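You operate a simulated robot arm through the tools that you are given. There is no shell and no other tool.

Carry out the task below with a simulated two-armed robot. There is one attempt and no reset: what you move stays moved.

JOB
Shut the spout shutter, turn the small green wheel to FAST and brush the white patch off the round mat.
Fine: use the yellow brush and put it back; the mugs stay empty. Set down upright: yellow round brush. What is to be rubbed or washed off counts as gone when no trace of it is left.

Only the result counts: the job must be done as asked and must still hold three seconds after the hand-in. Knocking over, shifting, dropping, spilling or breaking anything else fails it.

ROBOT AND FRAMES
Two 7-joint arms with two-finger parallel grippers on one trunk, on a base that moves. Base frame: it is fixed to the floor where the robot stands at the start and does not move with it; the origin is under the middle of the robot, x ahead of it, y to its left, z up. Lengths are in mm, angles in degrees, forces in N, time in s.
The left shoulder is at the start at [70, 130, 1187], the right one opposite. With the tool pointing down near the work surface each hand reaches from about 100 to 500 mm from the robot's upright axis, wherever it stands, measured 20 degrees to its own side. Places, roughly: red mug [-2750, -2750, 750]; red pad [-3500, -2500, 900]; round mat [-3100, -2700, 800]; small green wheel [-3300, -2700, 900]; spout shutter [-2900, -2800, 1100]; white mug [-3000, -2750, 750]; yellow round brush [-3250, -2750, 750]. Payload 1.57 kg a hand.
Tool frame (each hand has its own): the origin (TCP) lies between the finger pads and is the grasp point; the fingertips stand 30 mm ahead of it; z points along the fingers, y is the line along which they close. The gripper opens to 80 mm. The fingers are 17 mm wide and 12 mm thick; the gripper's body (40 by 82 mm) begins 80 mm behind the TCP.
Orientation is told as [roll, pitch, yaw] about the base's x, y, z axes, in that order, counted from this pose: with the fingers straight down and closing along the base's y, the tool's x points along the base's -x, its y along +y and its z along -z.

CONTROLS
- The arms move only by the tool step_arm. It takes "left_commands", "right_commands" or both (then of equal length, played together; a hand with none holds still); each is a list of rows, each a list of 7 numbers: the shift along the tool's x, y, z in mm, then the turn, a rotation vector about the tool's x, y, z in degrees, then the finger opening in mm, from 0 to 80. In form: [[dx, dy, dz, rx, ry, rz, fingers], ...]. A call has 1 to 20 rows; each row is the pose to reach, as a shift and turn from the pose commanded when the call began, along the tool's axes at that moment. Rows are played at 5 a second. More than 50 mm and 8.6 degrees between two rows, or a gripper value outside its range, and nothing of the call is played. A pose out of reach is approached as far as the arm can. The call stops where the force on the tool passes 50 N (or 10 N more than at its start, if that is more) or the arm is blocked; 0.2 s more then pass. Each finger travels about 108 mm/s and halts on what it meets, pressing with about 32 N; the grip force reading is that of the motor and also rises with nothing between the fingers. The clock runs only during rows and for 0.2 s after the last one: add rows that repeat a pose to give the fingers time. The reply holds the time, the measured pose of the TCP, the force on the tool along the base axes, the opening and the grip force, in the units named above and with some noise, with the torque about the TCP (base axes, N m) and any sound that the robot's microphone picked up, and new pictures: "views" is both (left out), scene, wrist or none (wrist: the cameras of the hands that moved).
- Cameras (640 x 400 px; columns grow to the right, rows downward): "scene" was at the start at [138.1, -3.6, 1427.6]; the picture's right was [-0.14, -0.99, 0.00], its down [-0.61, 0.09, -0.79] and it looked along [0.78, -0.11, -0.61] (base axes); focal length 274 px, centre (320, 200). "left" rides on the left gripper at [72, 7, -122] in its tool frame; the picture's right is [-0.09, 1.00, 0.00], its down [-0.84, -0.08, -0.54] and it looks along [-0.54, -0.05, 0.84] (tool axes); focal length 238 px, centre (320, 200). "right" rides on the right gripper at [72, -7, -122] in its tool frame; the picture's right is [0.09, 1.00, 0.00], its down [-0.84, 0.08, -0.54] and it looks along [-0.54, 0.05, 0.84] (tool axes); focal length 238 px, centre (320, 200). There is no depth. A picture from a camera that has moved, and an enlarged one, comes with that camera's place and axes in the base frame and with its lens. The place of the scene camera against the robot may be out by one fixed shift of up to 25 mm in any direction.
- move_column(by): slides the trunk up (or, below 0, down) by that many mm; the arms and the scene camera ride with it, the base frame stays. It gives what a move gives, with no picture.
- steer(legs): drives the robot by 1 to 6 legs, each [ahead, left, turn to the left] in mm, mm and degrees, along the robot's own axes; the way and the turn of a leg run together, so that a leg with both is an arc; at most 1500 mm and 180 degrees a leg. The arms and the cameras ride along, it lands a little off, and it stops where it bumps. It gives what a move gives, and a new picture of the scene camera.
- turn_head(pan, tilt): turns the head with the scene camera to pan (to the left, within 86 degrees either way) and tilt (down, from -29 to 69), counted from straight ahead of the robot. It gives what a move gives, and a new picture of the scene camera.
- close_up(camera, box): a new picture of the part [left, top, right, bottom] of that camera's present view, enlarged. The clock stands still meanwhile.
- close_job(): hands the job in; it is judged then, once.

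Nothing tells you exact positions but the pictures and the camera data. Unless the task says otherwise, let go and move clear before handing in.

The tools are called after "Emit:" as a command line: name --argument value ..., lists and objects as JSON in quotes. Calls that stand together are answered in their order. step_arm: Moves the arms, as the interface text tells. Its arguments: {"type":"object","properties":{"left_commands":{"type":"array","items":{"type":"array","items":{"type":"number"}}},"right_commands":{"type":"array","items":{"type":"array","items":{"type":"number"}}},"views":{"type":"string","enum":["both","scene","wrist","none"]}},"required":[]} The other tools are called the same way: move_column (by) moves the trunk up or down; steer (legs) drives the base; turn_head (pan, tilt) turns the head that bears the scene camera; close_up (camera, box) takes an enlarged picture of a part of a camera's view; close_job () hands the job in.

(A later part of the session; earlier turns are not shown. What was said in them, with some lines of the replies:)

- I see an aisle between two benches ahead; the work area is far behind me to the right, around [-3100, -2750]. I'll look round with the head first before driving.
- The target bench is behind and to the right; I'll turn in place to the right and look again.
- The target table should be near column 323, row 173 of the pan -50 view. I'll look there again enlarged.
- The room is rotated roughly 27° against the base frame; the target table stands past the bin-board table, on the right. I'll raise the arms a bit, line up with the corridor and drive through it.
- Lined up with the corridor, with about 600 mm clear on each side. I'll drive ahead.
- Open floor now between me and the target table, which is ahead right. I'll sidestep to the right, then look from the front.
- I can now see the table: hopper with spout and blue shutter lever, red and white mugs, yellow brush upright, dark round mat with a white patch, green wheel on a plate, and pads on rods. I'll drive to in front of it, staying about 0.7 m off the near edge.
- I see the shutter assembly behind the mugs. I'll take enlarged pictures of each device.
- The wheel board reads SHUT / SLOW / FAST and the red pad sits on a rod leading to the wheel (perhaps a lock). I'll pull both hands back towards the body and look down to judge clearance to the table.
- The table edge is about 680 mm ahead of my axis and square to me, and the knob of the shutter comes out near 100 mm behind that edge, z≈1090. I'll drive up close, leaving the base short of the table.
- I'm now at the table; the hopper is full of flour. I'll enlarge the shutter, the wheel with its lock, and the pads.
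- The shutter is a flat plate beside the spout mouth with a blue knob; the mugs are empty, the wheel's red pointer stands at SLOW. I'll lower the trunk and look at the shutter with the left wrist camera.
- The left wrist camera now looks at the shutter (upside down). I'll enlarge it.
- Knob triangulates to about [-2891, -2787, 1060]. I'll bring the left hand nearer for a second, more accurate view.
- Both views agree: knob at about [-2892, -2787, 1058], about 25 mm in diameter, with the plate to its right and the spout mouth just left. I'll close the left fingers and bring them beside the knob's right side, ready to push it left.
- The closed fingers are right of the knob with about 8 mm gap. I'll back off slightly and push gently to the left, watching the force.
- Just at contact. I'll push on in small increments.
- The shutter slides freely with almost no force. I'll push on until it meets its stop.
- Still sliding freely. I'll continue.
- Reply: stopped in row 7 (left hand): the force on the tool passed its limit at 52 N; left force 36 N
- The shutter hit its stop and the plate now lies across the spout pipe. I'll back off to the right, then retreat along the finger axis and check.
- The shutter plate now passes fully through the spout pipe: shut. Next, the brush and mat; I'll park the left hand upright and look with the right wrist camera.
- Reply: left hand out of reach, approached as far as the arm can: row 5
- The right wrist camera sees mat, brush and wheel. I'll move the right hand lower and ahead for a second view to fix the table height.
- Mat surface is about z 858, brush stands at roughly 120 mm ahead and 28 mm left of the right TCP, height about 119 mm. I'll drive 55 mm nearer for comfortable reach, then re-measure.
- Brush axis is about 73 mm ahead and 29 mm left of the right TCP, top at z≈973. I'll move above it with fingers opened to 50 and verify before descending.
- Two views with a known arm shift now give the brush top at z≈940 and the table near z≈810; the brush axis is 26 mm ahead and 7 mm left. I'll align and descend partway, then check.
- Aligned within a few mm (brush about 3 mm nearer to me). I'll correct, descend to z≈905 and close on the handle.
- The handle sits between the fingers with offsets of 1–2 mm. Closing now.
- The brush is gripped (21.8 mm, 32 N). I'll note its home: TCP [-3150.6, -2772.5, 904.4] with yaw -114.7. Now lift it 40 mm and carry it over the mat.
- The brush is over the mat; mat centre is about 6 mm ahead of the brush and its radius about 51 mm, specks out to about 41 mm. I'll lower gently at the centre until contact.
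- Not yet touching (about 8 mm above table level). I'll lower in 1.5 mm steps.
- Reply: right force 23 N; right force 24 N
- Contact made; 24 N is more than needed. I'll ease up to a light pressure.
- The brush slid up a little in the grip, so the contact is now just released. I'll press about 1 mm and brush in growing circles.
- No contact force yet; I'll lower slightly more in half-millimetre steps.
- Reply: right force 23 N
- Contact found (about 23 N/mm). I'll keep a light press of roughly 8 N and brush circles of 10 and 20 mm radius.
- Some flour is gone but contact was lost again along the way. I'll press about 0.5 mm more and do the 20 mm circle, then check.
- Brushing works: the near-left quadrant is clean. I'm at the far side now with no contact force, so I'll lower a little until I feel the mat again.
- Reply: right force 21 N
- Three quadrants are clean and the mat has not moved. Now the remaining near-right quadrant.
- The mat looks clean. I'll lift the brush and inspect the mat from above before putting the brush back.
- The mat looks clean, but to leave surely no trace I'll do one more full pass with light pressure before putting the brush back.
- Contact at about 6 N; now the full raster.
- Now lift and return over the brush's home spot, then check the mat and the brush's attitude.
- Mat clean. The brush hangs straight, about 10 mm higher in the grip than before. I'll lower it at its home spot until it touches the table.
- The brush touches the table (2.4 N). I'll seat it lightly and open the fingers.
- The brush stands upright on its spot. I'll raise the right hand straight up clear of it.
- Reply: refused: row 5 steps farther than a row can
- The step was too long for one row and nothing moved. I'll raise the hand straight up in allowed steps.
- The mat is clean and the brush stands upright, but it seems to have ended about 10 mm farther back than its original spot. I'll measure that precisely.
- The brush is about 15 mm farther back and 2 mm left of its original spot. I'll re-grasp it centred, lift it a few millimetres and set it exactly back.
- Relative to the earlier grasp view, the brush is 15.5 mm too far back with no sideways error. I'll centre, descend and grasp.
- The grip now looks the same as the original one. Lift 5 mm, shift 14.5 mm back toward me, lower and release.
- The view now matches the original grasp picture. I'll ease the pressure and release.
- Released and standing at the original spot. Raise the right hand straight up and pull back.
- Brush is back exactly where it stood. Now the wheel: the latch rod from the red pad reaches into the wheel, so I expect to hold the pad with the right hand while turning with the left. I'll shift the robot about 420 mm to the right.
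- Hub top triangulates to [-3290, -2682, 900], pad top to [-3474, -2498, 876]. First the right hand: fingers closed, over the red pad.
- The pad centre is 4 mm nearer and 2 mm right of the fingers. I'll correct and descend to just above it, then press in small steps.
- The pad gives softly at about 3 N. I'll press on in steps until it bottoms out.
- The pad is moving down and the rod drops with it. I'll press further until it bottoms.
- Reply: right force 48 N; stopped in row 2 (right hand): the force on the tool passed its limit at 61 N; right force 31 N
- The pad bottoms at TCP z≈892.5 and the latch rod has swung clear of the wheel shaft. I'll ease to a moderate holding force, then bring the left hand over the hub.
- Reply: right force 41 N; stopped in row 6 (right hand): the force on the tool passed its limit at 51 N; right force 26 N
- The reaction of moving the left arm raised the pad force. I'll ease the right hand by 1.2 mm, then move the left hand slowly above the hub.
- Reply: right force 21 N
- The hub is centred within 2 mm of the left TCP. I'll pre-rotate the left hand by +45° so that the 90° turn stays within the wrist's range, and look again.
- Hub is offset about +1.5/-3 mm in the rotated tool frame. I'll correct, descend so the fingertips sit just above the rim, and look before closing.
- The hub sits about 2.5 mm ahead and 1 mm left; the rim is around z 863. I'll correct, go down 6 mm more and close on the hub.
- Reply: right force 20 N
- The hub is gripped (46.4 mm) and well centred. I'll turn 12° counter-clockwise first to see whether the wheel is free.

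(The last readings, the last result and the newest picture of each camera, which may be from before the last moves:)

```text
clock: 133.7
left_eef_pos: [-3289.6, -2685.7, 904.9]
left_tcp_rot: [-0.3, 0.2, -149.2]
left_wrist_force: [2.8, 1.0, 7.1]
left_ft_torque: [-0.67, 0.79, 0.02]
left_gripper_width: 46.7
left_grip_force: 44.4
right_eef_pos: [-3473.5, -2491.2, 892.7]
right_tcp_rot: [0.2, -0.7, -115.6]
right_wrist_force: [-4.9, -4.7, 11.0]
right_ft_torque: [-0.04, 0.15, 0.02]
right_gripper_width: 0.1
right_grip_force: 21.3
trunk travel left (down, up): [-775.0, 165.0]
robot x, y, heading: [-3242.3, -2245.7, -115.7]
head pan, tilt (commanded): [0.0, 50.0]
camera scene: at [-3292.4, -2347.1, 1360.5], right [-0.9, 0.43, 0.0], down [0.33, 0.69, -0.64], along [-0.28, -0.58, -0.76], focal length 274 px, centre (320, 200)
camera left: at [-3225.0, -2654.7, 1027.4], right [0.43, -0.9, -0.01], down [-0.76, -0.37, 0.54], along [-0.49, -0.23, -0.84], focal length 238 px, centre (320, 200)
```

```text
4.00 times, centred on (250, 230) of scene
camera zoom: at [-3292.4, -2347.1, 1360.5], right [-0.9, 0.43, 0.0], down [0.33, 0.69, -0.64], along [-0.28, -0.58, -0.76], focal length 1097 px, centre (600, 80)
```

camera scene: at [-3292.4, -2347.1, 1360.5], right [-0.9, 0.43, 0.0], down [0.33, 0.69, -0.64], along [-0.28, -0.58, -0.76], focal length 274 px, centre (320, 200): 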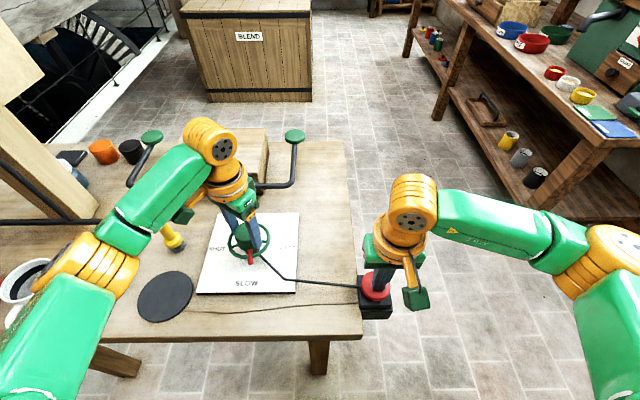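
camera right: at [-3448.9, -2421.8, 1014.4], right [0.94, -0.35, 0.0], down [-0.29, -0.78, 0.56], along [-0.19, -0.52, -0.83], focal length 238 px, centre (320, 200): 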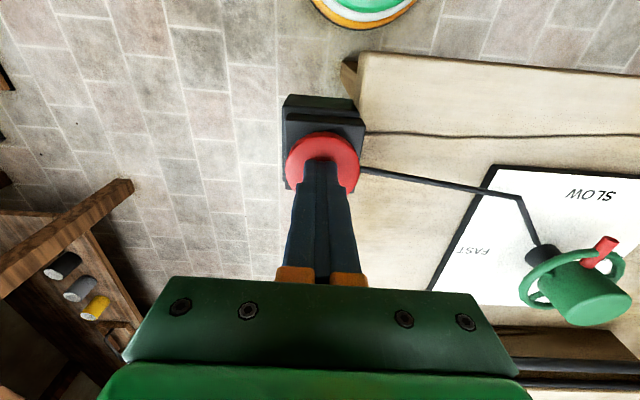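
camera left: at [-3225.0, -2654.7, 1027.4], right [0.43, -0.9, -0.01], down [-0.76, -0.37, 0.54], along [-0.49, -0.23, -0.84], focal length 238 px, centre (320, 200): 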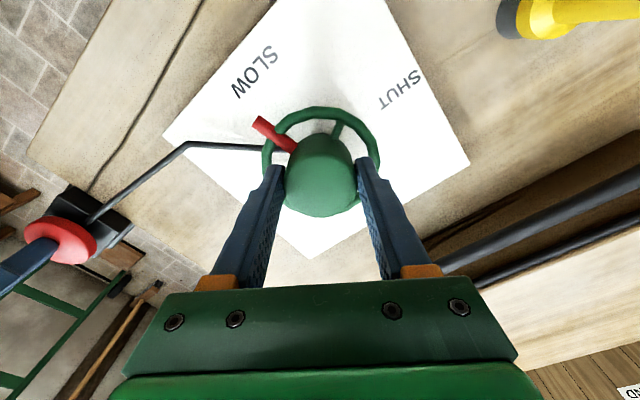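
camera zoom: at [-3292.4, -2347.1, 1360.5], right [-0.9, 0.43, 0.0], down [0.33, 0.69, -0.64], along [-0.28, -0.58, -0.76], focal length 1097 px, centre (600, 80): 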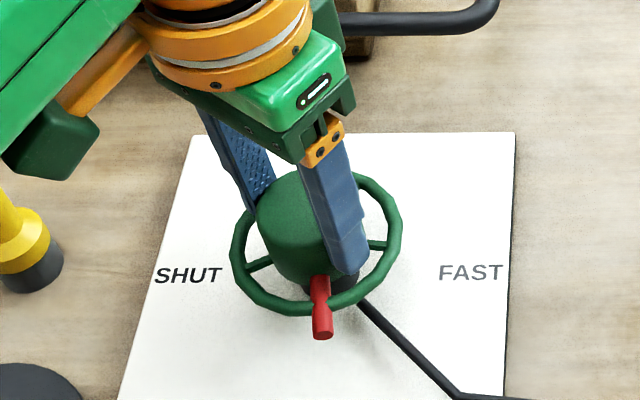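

The wheel turns freely with the pad held. I'll keep turning in small rows.

Emit:
step_arm --left_commands '[[0, 0, 0, 0, 0, -5, 35], [0, 0, 0, 0, 0, -10, 35], [0, 0, 0, 0, 0, -15, 35], [0, 0, 0, 0, 0, -20, 35], [0, 0, 0, 0, 0, -25, 35], [0, 0, 0, 0, 0, -30, 35], [0, 0, 0, 0, 0, -30, 35]]' --views "scene"

Emit:
close_up --camera "scene" --box '[190, 180, 310, 280]'

```text
clock: 135.3
left_eef_pos: [-3291.8, -2684.3, 905.6]
left_tcp_rot: [-0.1, 0.2, -119.1]
left_wrist_force: [-3.9, 0.2, 13.0]
left_ft_torque: [-1.12, 0.72, -0.05]
left_gripper_width: 46.5
left_grip_force: 45.0
right_eef_pos: [-3474.8, -2489.8, 893.7]
right_tcp_rot: [0.3, -0.6, -115.6]
right_wrist_force: [3.2, -1.3, 7.6]
right_ft_torque: [0.02, -0.11, -0.02]
right_gripper_width: 0.0
right_grip_force: 21.0
trunk travel left (down, up): [-775.0, 165.0]
robot x, y, heading: [-3242.2, -2241.9, -115.6]
head pan, tilt (commanded): [0.0, 50.0]
camera scene: at [-3292.5, -2345.4, 1360.6], right [-0.9, 0.43, 0.0], down [0.33, 0.69, -0.65], along [-0.28, -0.58, -0.76], focal length 274 px, centre (320, 200)
```

scene: 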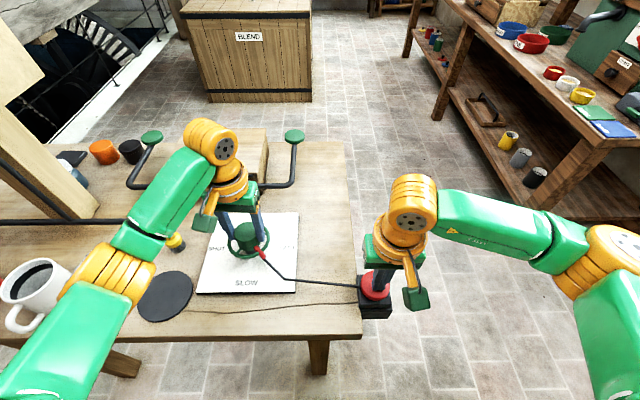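

```text
4.00 times, centred on (250, 230) of scene
camera zoom: at [-3292.5, -2345.4, 1360.6], right [-0.9, 0.43, 0.0], down [0.33, 0.69, -0.65], along [-0.28, -0.58, -0.76], focal length 1097 px, centre (600, 80)
```

zoom: 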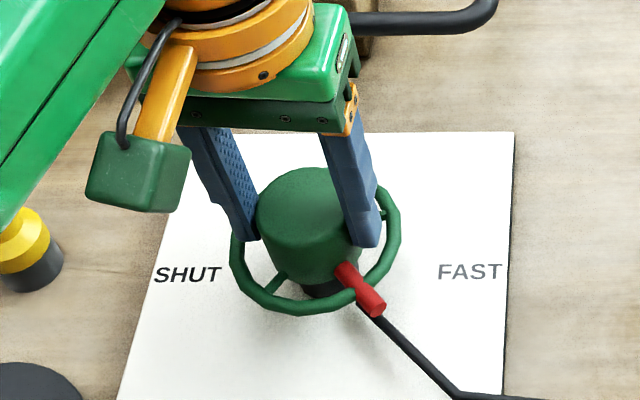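

Half way; the pointer is at the diagonal. I'll press the pad slightly more and keep turning.

Emit:
step_arm --left_commands '[[0, 0, 0, 0, 0, -5, 35], [0, 0, 0, 0, 0, -10, 35], [0, 0, 0, 0, 0, -15, 35], [0, 0, 0, 0, 0, -20, 35], [0, 0, 0, 0, 0, -25, 35], [0, 0, 0, 0, 0, -30, 35], [0, 0, 0, 0, 0, -30, 35]]' --right_commands '[[0, 0, 0.2, 0, 0, 0, 0], [0, 0, 0.4, 0, 0, 0, 0], [0, 0, 0.5, 0, 0, 0, 0], [0, 0, 0.5, 0, 0, 0, 0], [0, 0, 0.5, 0, 0, 0, 0], [0, 0, 0.5, 0, 0, 0, 0], [0, 0, 0.5, 0, 0, 0, 0]]' --views "scene"

Emit:
close_up --camera "scene" --box '[190, 180, 310, 280]'

```text
clock: 136.9
left_eef_pos: [-3291.6, -2683.0, 903.5]
left_tcp_rot: [0.0, 0.2, -89.1]
left_wrist_force: [-14.6, 0.4, 10.2]
left_ft_torque: [-0.4, 0.97, -0.06]
left_gripper_width: 46.6
left_grip_force: 44.5
right_eef_pos: [-3475.3, -2491.6, 892.6]
right_tcp_rot: [0.4, -0.8, -115.7]
right_wrist_force: [7.0, -0.3, 10.2]
right_ft_torque: [0.1, -0.2, -0.07]
right_gripper_width: 0.0
right_grip_force: 21.8
trunk travel left (down, up): [-775.0, 165.0]
robot x, y, heading: [-3241.2, -2246.8, -115.2]
head pan, tilt (commanded): [0.0, 50.0]
camera scene: at [-3295.0, -2345.2, 1360.6], right [-0.9, 0.43, 0.0], down [0.33, 0.69, -0.64], along [-0.28, -0.58, -0.76], focal length 274 px, centre (320, 200)
```

scene: 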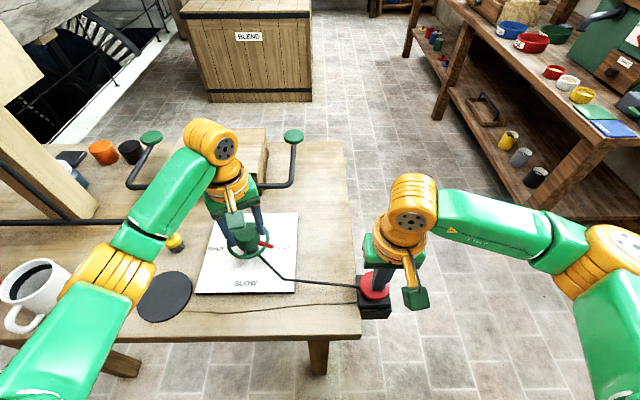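

```text
4.00 times, centred on (250, 230) of scene
camera zoom: at [-3295.0, -2345.2, 1360.6], right [-0.9, 0.43, 0.0], down [0.33, 0.69, -0.64], along [-0.28, -0.58, -0.76], focal length 1097 px, centre (600, 80)
```

zoom: 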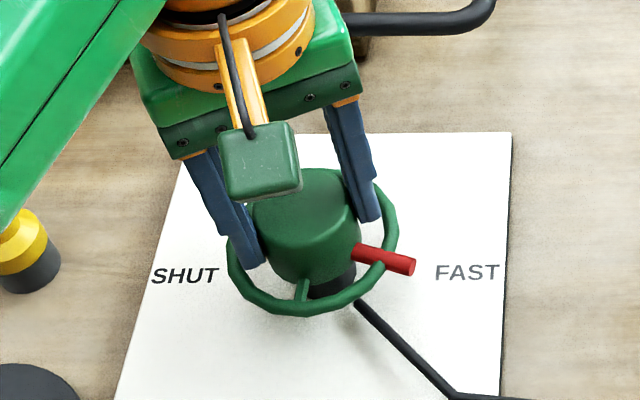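

Pointer is about 18° short of FAST. I'll relieve the slight side force and turn the rest.

Emit:
step_arm --left_commands '[[0, -0.4, 0, 0, 0, -4, 35], [0, -0.5, 0, 0, 0, -8, 35], [0, -0.5, 0, 0, 0, -12, 35], [0, -0.5, 0, 0, 0, -16, 35], [0, -0.5, 0, 0, 0, -16, 35]]' --views "both"

Emit:
close_up --camera "scene" --box '[190, 180, 310, 280]'

Emit:
close_up --camera "left" --box '[200, 40, 440, 240]'

```text
clock: 138.1
left_eef_pos: [-3293.8, -2683.3, 904.3]
left_tcp_rot: [0.3, 0.4, -73.2]
left_wrist_force: [-23.7, 8.2, -15.1]
left_ft_torque: [0.68, 0.84, 0.0]
left_gripper_width: 46.4
left_grip_force: 44.4
right_eef_pos: [-3476.6, -2489.6, 893.9]
right_tcp_rot: [0.6, -0.6, -115.6]
right_wrist_force: [12.5, 3.1, 21.2]
right_ft_torque: [0.26, -0.42, -0.06]
right_gripper_width: 0.0
right_grip_force: 21.6
trunk travel left (down, up): [-775.0, 165.0]
robot x, y, heading: [-3242.7, -2246.9, -115.7]
head pan, tilt (commanded): [0.0, 50.0]
camera scene: at [-3295.7, -2345.8, 1360.4], right [-0.9, 0.43, 0.0], down [0.33, 0.69, -0.64], along [-0.28, -0.58, -0.76], focal length 274 px, centre (320, 200)
camera left: at [-3308.6, -2613.9, 1027.5], right [0.98, 0.2, 0.0], down [0.17, -0.83, 0.54], along [0.11, -0.52, -0.84], focal length 238 px, centre (320, 200)
```

scene: 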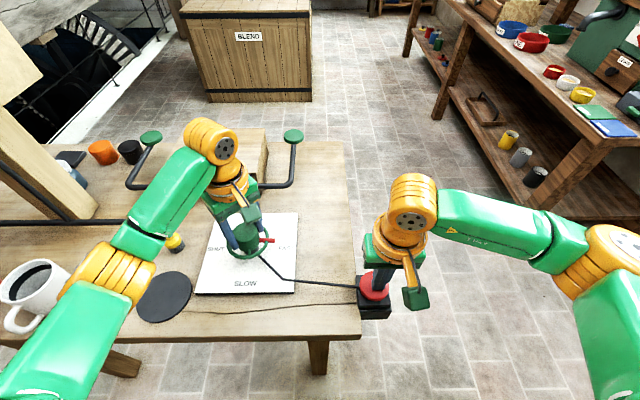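
left: 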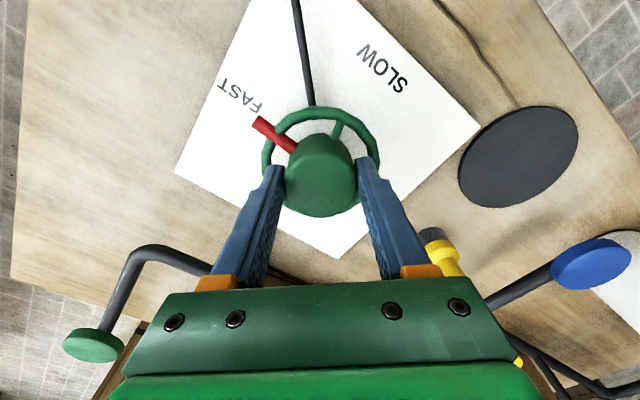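

```text
4.00 times, centred on (250, 230) of scene
camera zoom: at [-3295.7, -2345.8, 1360.4], right [-0.9, 0.43, 0.0], down [0.33, 0.69, -0.64], along [-0.28, -0.58, -0.76], focal length 1097 px, centre (600, 80)
```

zoom: 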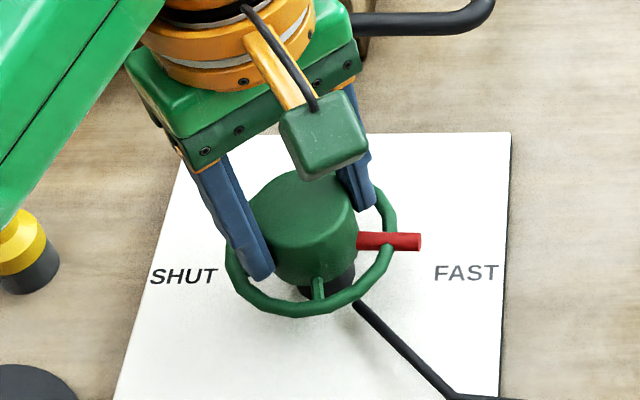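

```text
2.00 times, centred on (320, 140) of left
camera zoom: at [-3308.6, -2613.9, 1027.5], right [0.98, 0.2, 0.0], down [0.17, -0.83, 0.54], along [0.11, -0.52, -0.84], focal length 477 px, centre (320, 320)
```

zoom: 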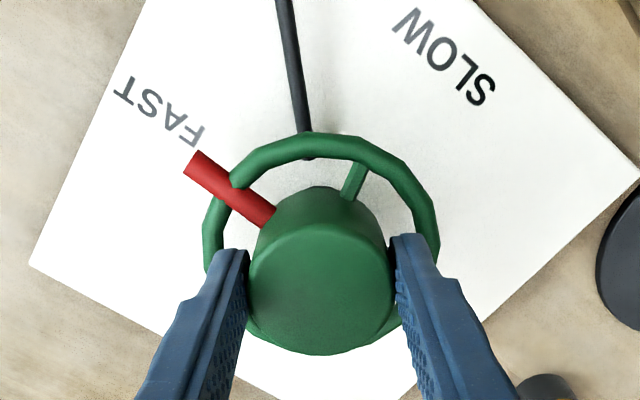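

The pointer is at FAST within about 2–3°. I'll turn the last 2.5° while relieving the side load.

Emit:
step_arm --left_commands '[[0.3, -0.4, 0, 0, 0, -1, 35], [0.5, -0.8, 0, 0, 0, -2.5, 35], [0.5, -0.8, 0, 0, 0, -2.5, 35]]' --views "scene"

Emit:
close_up --camera "scene" --box '[190, 180, 310, 280]'

```text
clock: 138.9
left_eef_pos: [-3293.3, -2685.4, 905.1]
left_tcp_rot: [0.3, 0.3, -70.7]
left_wrist_force: [-15.9, 8.3, -18.6]
left_ft_torque: [0.95, 0.75, -0.22]
left_gripper_width: 46.6
left_grip_force: 45.0
right_eef_pos: [-3476.8, -2491.7, 893.7]
right_tcp_rot: [0.3, -0.7, -115.7]
right_wrist_force: [7.0, 6.0, 21.1]
right_ft_torque: [0.36, -0.26, -0.03]
right_gripper_width: 0.1
right_grip_force: 21.4
trunk travel left (down, up): [-775.0, 165.0]
robot x, y, heading: [-3240.1, -2245.8, -115.5]
head pan, tilt (commanded): [0.0, 50.0]
camera scene: at [-3295.0, -2345.8, 1360.4], right [-0.9, 0.43, 0.0], down [0.33, 0.69, -0.64], along [-0.28, -0.58, -0.76], focal length 274 px, centre (320, 200)
```

scene: 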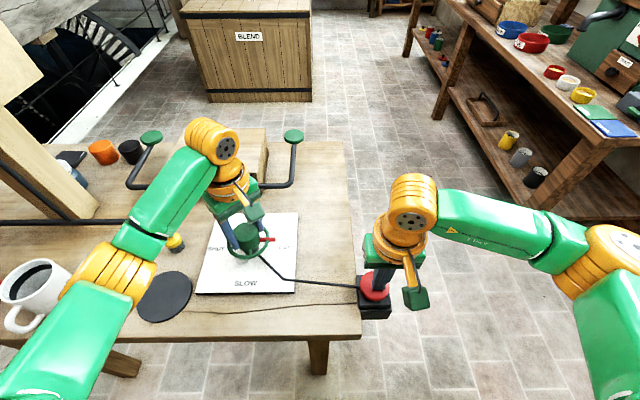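

```text
4.00 times, centred on (250, 230) of scene
camera zoom: at [-3295.0, -2345.8, 1360.4], right [-0.9, 0.43, 0.0], down [0.33, 0.69, -0.64], along [-0.28, -0.58, -0.76], focal length 1097 px, centre (600, 80)
```

zoom: 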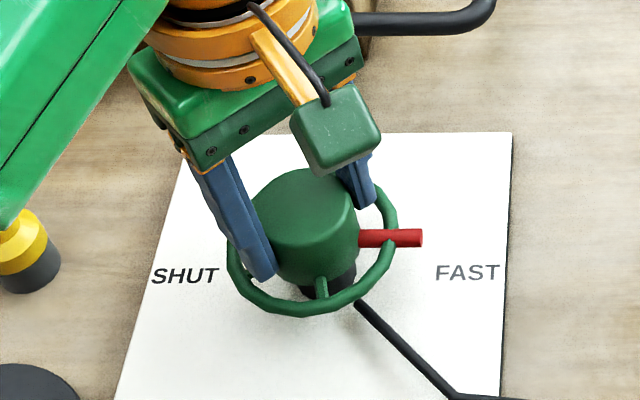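

The pointer now lies along the FAST line. I'll first let the pad rise (so the latch locks) while still holding the wheel.

Emit:
step_arm --right_commands '[[0, 0, -4, 0, 0, 0, 0], [0, 0, -8, 0, 0, 0, 0], [0, 0, -12, 0, 0, 0, 0], [0, 0, -18, 0, 0, 0, 0], [0, 0, -25, 0, 0, 0, 0], [0, 0, -45, 0, 0, 0, 0], [0, 0, -80, 0, 0, 0, 0]]' --views "scene"

Emit:
close_up --camera "scene" --box '[190, 180, 310, 280]'

Emit:
close_up --camera "scene" --box '[300, 230, 420, 330]'

```text
clock: 140.5
left_eef_pos: [-3293.9, -2683.7, 905.0]
left_tcp_rot: [0.2, 0.4, -70.6]
left_wrist_force: [-2.6, 16.3, -13.6]
left_ft_torque: [-0.1, -0.17, -0.01]
left_gripper_width: 46.6
left_grip_force: 45.4
right_eef_pos: [-3476.5, -2488.5, 974.0]
right_tcp_rot: [0.4, -0.6, -115.6]
right_wrist_force: [0.6, 0.4, 0.8]
right_ft_torque: [0.03, -0.02, -0.03]
right_gripper_width: 0.0
right_grip_force: 21.1
trunk travel left (down, up): [-775.0, 165.0]
robot x, y, heading: [-3240.2, -2244.9, -115.6]
head pan, tilt (commanded): [0.0, 50.0]
camera scene: at [-3294.9, -2345.7, 1360.4], right [-0.9, 0.43, 0.0], down [0.33, 0.69, -0.64], along [-0.28, -0.58, -0.76], focal length 274 px, centre (320, 200)
```

scene: 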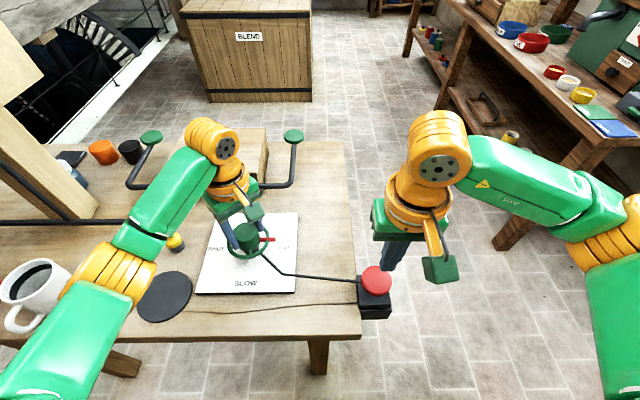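

```text
4.00 times, centred on (250, 230) of scene
camera zoom: at [-3294.9, -2345.7, 1360.4], right [-0.9, 0.43, 0.0], down [0.33, 0.69, -0.64], along [-0.28, -0.58, -0.76], focal length 1097 px, centre (600, 80)
```

zoom: 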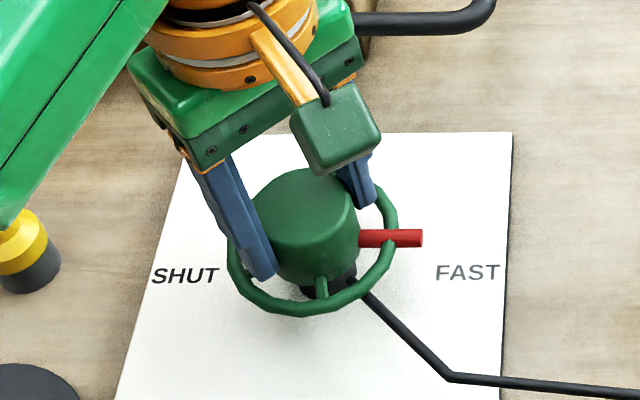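

```text
4.00 times, centred on (360, 280) of scene
camera zoom: at [-3294.9, -2345.7, 1360.4], right [-0.9, 0.43, 0.0], down [0.33, 0.69, -0.64], along [-0.28, -0.58, -0.76], focal length 1097 px, centre (160, -120)
```

zoom: 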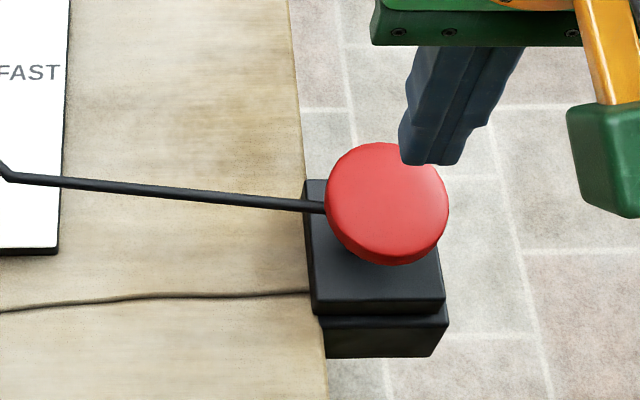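

The pad is up and the latch is back in; the pointer stays at FAST. Now I'll open the left hand and raise it straight up.

Emit:
step_arm --left_commands '[[0, 0, 0, 0, 0, 0, 52], [0, 0, 0, 0, 0, 0, 66], [0, 0, 0, 0, 0, 0, 80], [0, 0, -20, 0, 0, 0, 80], [0, 0, -50, 0, 0, 0, 80], [0, 0, -85, 0, 0, 0, 80], [0, 0, -120, 0, 0, 0, 80], [0, 0, -160, 0, 0, 0, 80], [0, 0, -200, 0, 0, 0, 80], [0, 0, -230, 0, 0, 0, 80]]' --views "both"

Emit:
close_up --camera "scene" --box '[190, 180, 310, 280]'

Emit:
close_up --camera "left" --box '[220, 40, 460, 200]'

```text
clock: 142.7
left_eef_pos: [-3292.8, -2688.0, 1132.7]
left_tcp_rot: [0.2, 0.5, -70.7]
left_wrist_force: [-0.7, 0.6, 0.5]
left_ft_torque: [0.02, 0.02, -0.03]
left_gripper_width: 80.1
left_grip_force: 0.0
right_eef_pos: [-3474.6, -2490.5, 974.1]
right_tcp_rot: [0.3, -0.5, -115.7]
right_wrist_force: [-0.1, 0.0, -0.1]
right_ft_torque: [-0.01, 0.0, 0.03]
right_gripper_width: 0.0
right_grip_force: 21.6
trunk travel left (down, up): [-775.0, 165.0]
robot x, y, heading: [-3240.6, -2242.4, -115.5]
head pan, tilt (commanded): [0.0, 50.0]
camera scene: at [-3293.7, -2348.7, 1360.2], right [-0.9, 0.43, 0.0], down [0.33, 0.69, -0.64], along [-0.28, -0.58, -0.77], focal length 274 px, centre (320, 200)
camera left: at [-3311.4, -2619.7, 1255.5], right [0.97, 0.24, 0.0], down [0.2, -0.82, 0.54], along [0.13, -0.52, -0.84], focal length 238 px, centre (320, 200)
```

scene: 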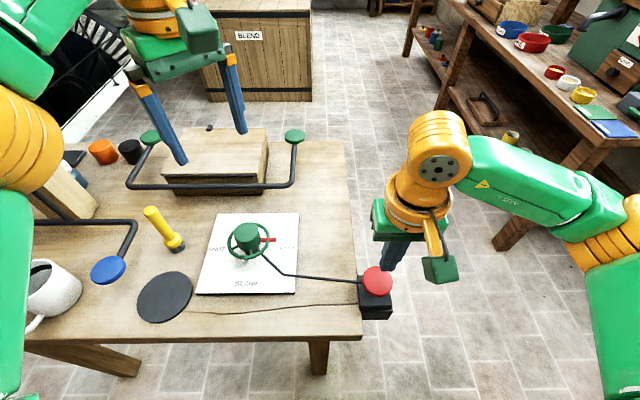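
left: 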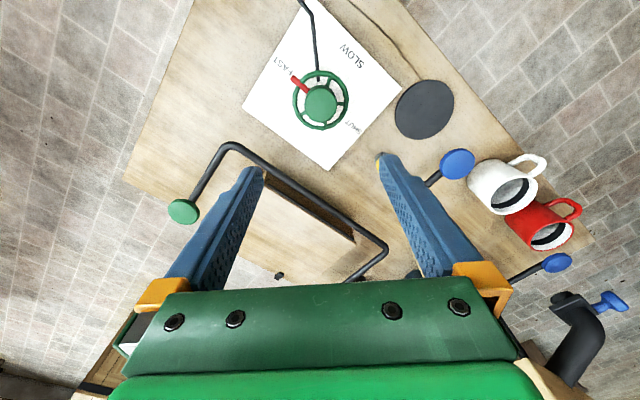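

```text
4.00 times, centred on (250, 230) of scene
camera zoom: at [-3293.7, -2348.7, 1360.2], right [-0.9, 0.43, 0.0], down [0.33, 0.69, -0.64], along [-0.28, -0.58, -0.77], focal length 1097 px, centre (600, 80)
```

zoom: 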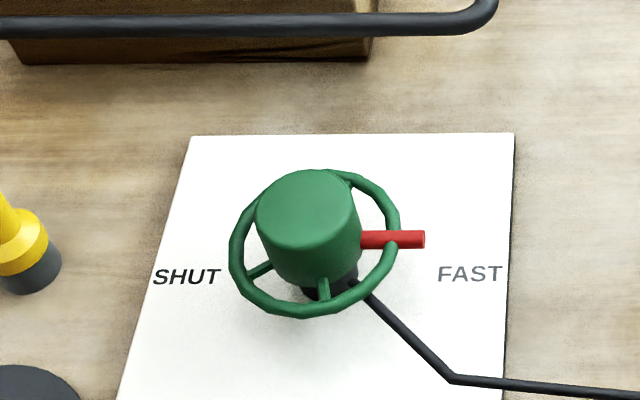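

```text
2.50 times, centred on (340, 120) of left
camera zoom: at [-3311.4, -2619.7, 1255.5], right [0.97, 0.24, 0.0], down [0.2, -0.82, 0.54], along [0.13, -0.52, -0.84], focal length 596 px, centre (270, 400)
```

zoom: 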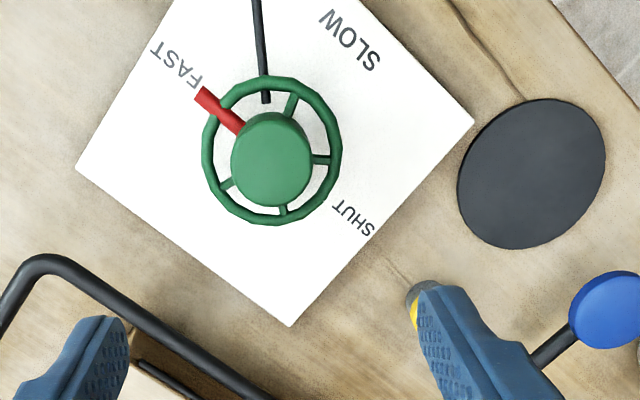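

Wheel at FAST. I'll withdraw the left hand to its earlier parked pose and raise the right hand, then check the whole table.

Emit:
step_arm --left_commands '[[11, 30, -7, 0, 0, 7.5, 80], [23, 60, -15, 0, 0, 15, 80], [34, 90, -22, 0, 0, 22.5, 80], [46, 120, -29, 0, 0, 30, 80], [57, 150, -37, 0, 0, 37.5, 80], [68, 180, -44, 0, 0, 45, 80]]' --right_commands '[[0, 0, -20, 0, 0, 0, 0], [0, 0, -40, 0, 0, 0, 0], [0, 0, -60, 0, 0, 0, 0], [10, 0, -80, 0, 0, 0, 0], [25, -10, -100, 0, 0, 0, 0], [40, -20, -120, 0, 0, 0, 0]]' --views "scene"

Emit:
turn_head --pan 25 --tilt 45

```text
clock: 144.1
left_eef_pos: [-3143.5, -2563.7, 1178.5]
left_tcp_rot: [-0.3, 0.4, -115.9]
left_wrist_force: [1.4, 0.0, 0.7]
left_ft_torque: [-0.04, 0.01, -0.03]
left_gripper_width: 80.0
left_grip_force: 0.1
right_eef_pos: [-3473.5, -2445.1, 1093.1]
right_tcp_rot: [0.2, -0.6, -115.6]
right_wrist_force: [-0.2, 1.2, -0.1]
right_ft_torque: [-0.03, 0.01, -0.03]
right_gripper_width: 0.0
right_grip_force: 21.4
trunk travel left (down, up): [-775.0, 165.0]
robot x, y, heading: [-3242.1, -2243.3, -115.3]
head pan, tilt (commanded): [0.0, 50.0]
camera scene: at [-3292.1, -2347.2, 1360.4], right [-0.9, 0.43, 0.0], down [0.33, 0.69, -0.64], along [-0.28, -0.58, -0.76], focal length 274 px, centre (320, 200)
```

scene: 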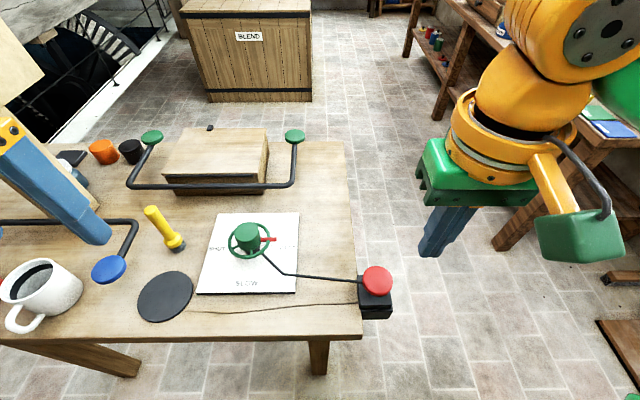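

```text
clock: 145.0
left_eef_pos: [-3144.5, -2566.3, 1178.7]
left_tcp_rot: [-0.1, 0.5, -115.6]
left_wrist_force: [-0.4, -0.5, -0.5]
left_ft_torque: [0.0, -0.01, 0.0]
left_gripper_width: 80.1
left_grip_force: 0.0
right_eef_pos: [-3475.0, -2447.6, 1092.1]
right_tcp_rot: [0.2, -0.5, -115.6]
right_wrist_force: [-0.7, -0.3, -0.1]
right_ft_torque: [-0.04, 0.01, -0.01]
right_gripper_width: 0.0
right_grip_force: 21.6
trunk travel left (down, up): [-775.0, 165.0]
robot x, y, heading: [-3242.3, -2245.8, -115.5]
head pan, tilt (commanded): [25.0, 45.0]
camera scene: at [-3261.0, -2362.0, 1367.0], right [-1.0, 0.01, 0.0], down [0.01, 0.71, -0.71], along [-0.01, -0.71, -0.71], focal length 274 px, centre (320, 200)
```

scene: 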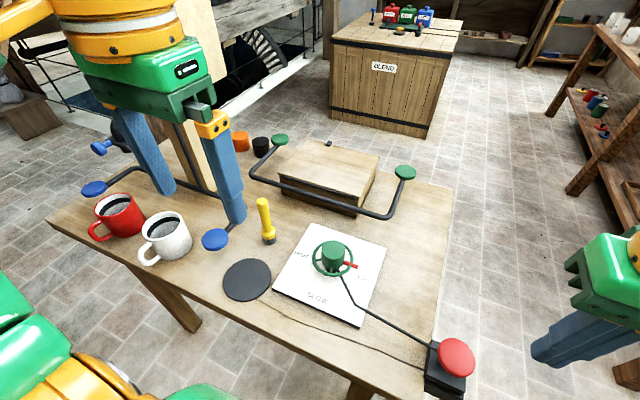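

All looks in order. I'll back away from the table to get fully clear and view everything once more.

Emit:
steer --legs '[[-400, 150, 0]]'

Emit:
turn_head --pan 10 --tilt 40

Emit:
close_up --camera "scene" --box '[120, 120, 320, 260]'

Emit:
close_up --camera "scene" --box '[260, 120, 460, 260]'

```text
clock: 147.6
left_eef_pos: [-2832.9, -2268.0, 1177.5]
left_tcp_rot: [-0.1, 0.5, -115.3]
left_wrist_force: [-0.2, -0.3, -0.3]
left_ft_torque: [-0.01, 0.0, 0.02]
left_gripper_width: 80.0
left_grip_force: 0.1
right_eef_pos: [-3162.3, -2148.2, 1092.0]
right_tcp_rot: [0.3, -0.4, -115.2]
right_wrist_force: [-0.7, -1.1, 0.3]
right_ft_torque: [0.04, 0.01, 0.0]
right_gripper_width: 0.2
right_grip_force: 21.5
trunk travel left (down, up): [-775.0, 165.0]
robot x, y, heading: [-2927.8, -1944.2, -115.2]
head pan, tilt (commanded): [25.0, 45.0]
camera scene: at [-2950.2, -2063.1, 1366.9], right [-1.0, 0.0, 0.0], down [0.0, 0.71, -0.71], along [0.0, -0.71, -0.71], focal length 274 px, centre (320, 200)
```

scene: 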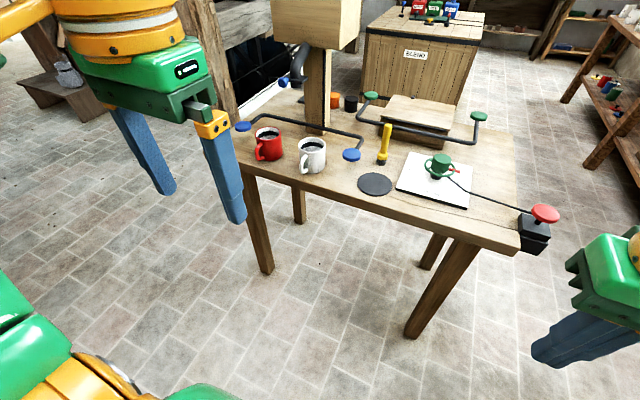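

```text
clock: 148.4
left_eef_pos: [-2831.5, -2265.4, 1179.7]
left_tcp_rot: [-0.3, 0.6, -115.3]
left_wrist_force: [0.1, -0.5, -0.4]
left_ft_torque: [0.0, -0.01, 0.01]
left_gripper_width: 80.1
left_grip_force: 0.1
right_eef_pos: [-3160.7, -2147.9, 1093.8]
right_tcp_rot: [0.1, -0.4, -115.4]
right_wrist_force: [-0.2, 0.2, -0.5]
right_ft_torque: [-0.02, 0.02, 0.01]
right_gripper_width: 0.2
right_grip_force: 21.6
trunk travel left (down, up): [-775.0, 165.0]
robot x, y, heading: [-2930.1, -1944.8, -114.8]
head pan, tilt (commanded): [10.0, 40.0]
camera scene: at [-2970.6, -2062.4, 1374.4], right [-0.97, 0.26, 0.0], down [0.17, 0.62, -0.77], along [-0.2, -0.74, -0.64], focal length 274 px, centre (320, 200)
```

scene: 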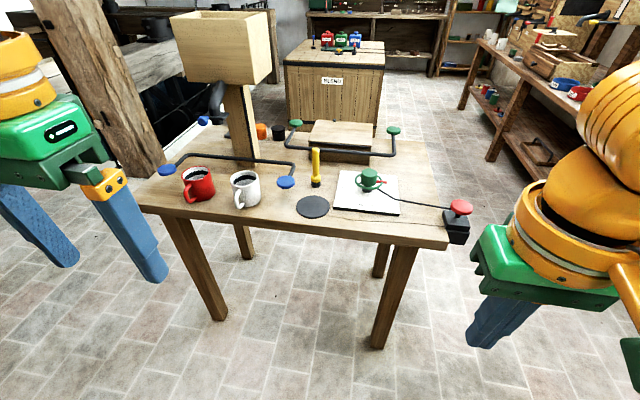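

```text
2.86 times, centred on (220, 190) of scene
camera zoom: at [-2970.6, -2062.4, 1374.4], right [-0.97, 0.26, 0.0], down [0.17, 0.62, -0.77], along [-0.2, -0.74, -0.64], focal length 784 px, centre (606, 229)
```

zoom: 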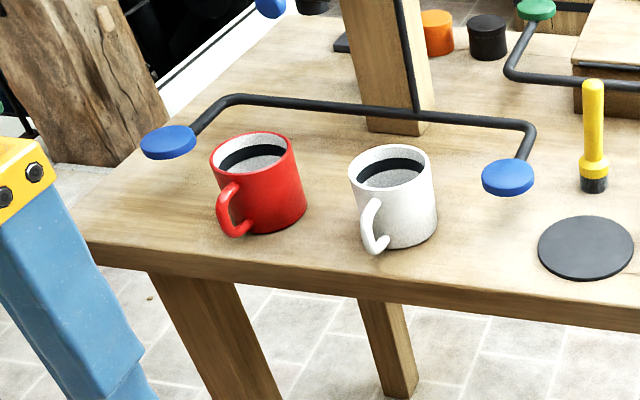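

```text
2.86 times, centred on (360, 190) of scene
camera zoom: at [-2970.6, -2062.4, 1374.4], right [-0.97, 0.26, 0.0], down [0.17, 0.62, -0.77], along [-0.2, -0.74, -0.64], focal length 784 px, centre (206, 229)
```

zoom: 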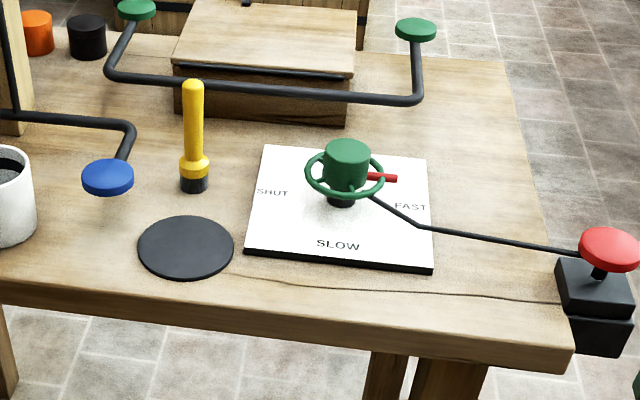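

Brush upright, mat clean, pointer at FAST, mugs empty. One last look at the shutter.

Emit:
close_up --camera "scene" --box '[170, 50, 290, 150]'

Emit:
close_up --camera "scene" --box '[285, 185, 345, 225]'

```text
4.00 times, centred on (230, 100) of scene
camera zoom: at [-2970.6, -2062.4, 1374.4], right [-0.97, 0.26, 0.0], down [0.17, 0.62, -0.77], along [-0.2, -0.74, -0.64], focal length 1097 px, centre (680, 600)
```

zoom: 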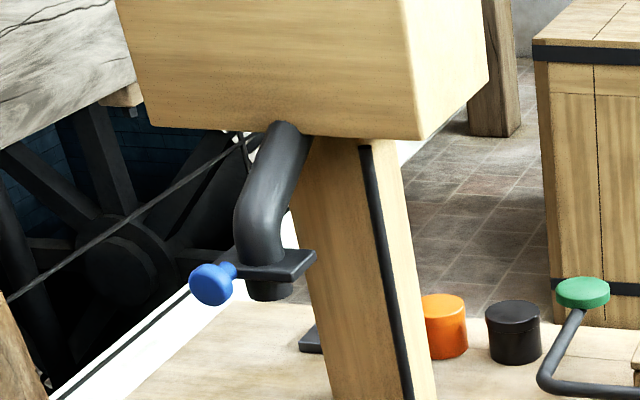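

```text
10.00 times, centred on (315, 205) of scene
camera zoom: at [-2970.6, -2062.4, 1374.4], right [-0.97, 0.26, 0.0], down [0.17, 0.62, -0.77], along [-0.2, -0.74, -0.64], focal length 2743 px, centre (370, 150)
```

zoom: 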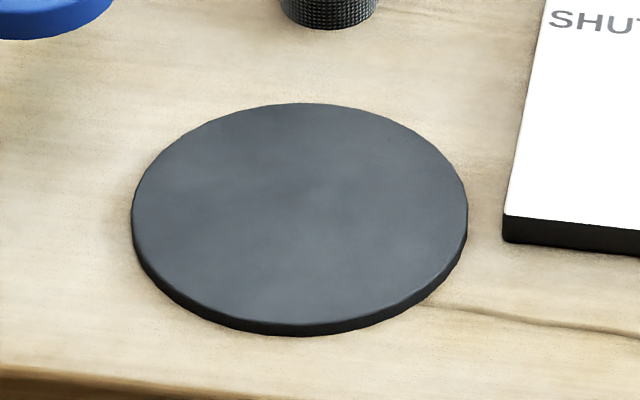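

The shutter plate is fully across the spout and the mat shows no flour. The wheel points to FAST, the brush stands upright in its place, the mugs are empty and both hands are clear. I'm handing in.

Emit:
close_job

```text
The job is handed in.
```

The job is done and handed in. My last look before hand-in showed everything as asked; I haven't seen the judging.

- **Shutter:** I pushed the blue knob left until it hit its stop. The plate now sits right across the spout.
- **Wheel:** The small green wheel points to FAST. I held the red pad down while turning it, because its rod reached in to the wheel shaft. When I let go, the rod went back in and the wheel stayed at FAST.
- **Mat:** I brushed the mat twice with the yellow brush, and no white is left on it. The mat did not move.
- **Brush:** It stands upright in its original place. I first set it down about 15 mm too far back, so I picked it up again and corrected it.
- **Mugs:** Both mugs are still empty and were not touched.

Both hands are empty, and the robot has backed away from the table.
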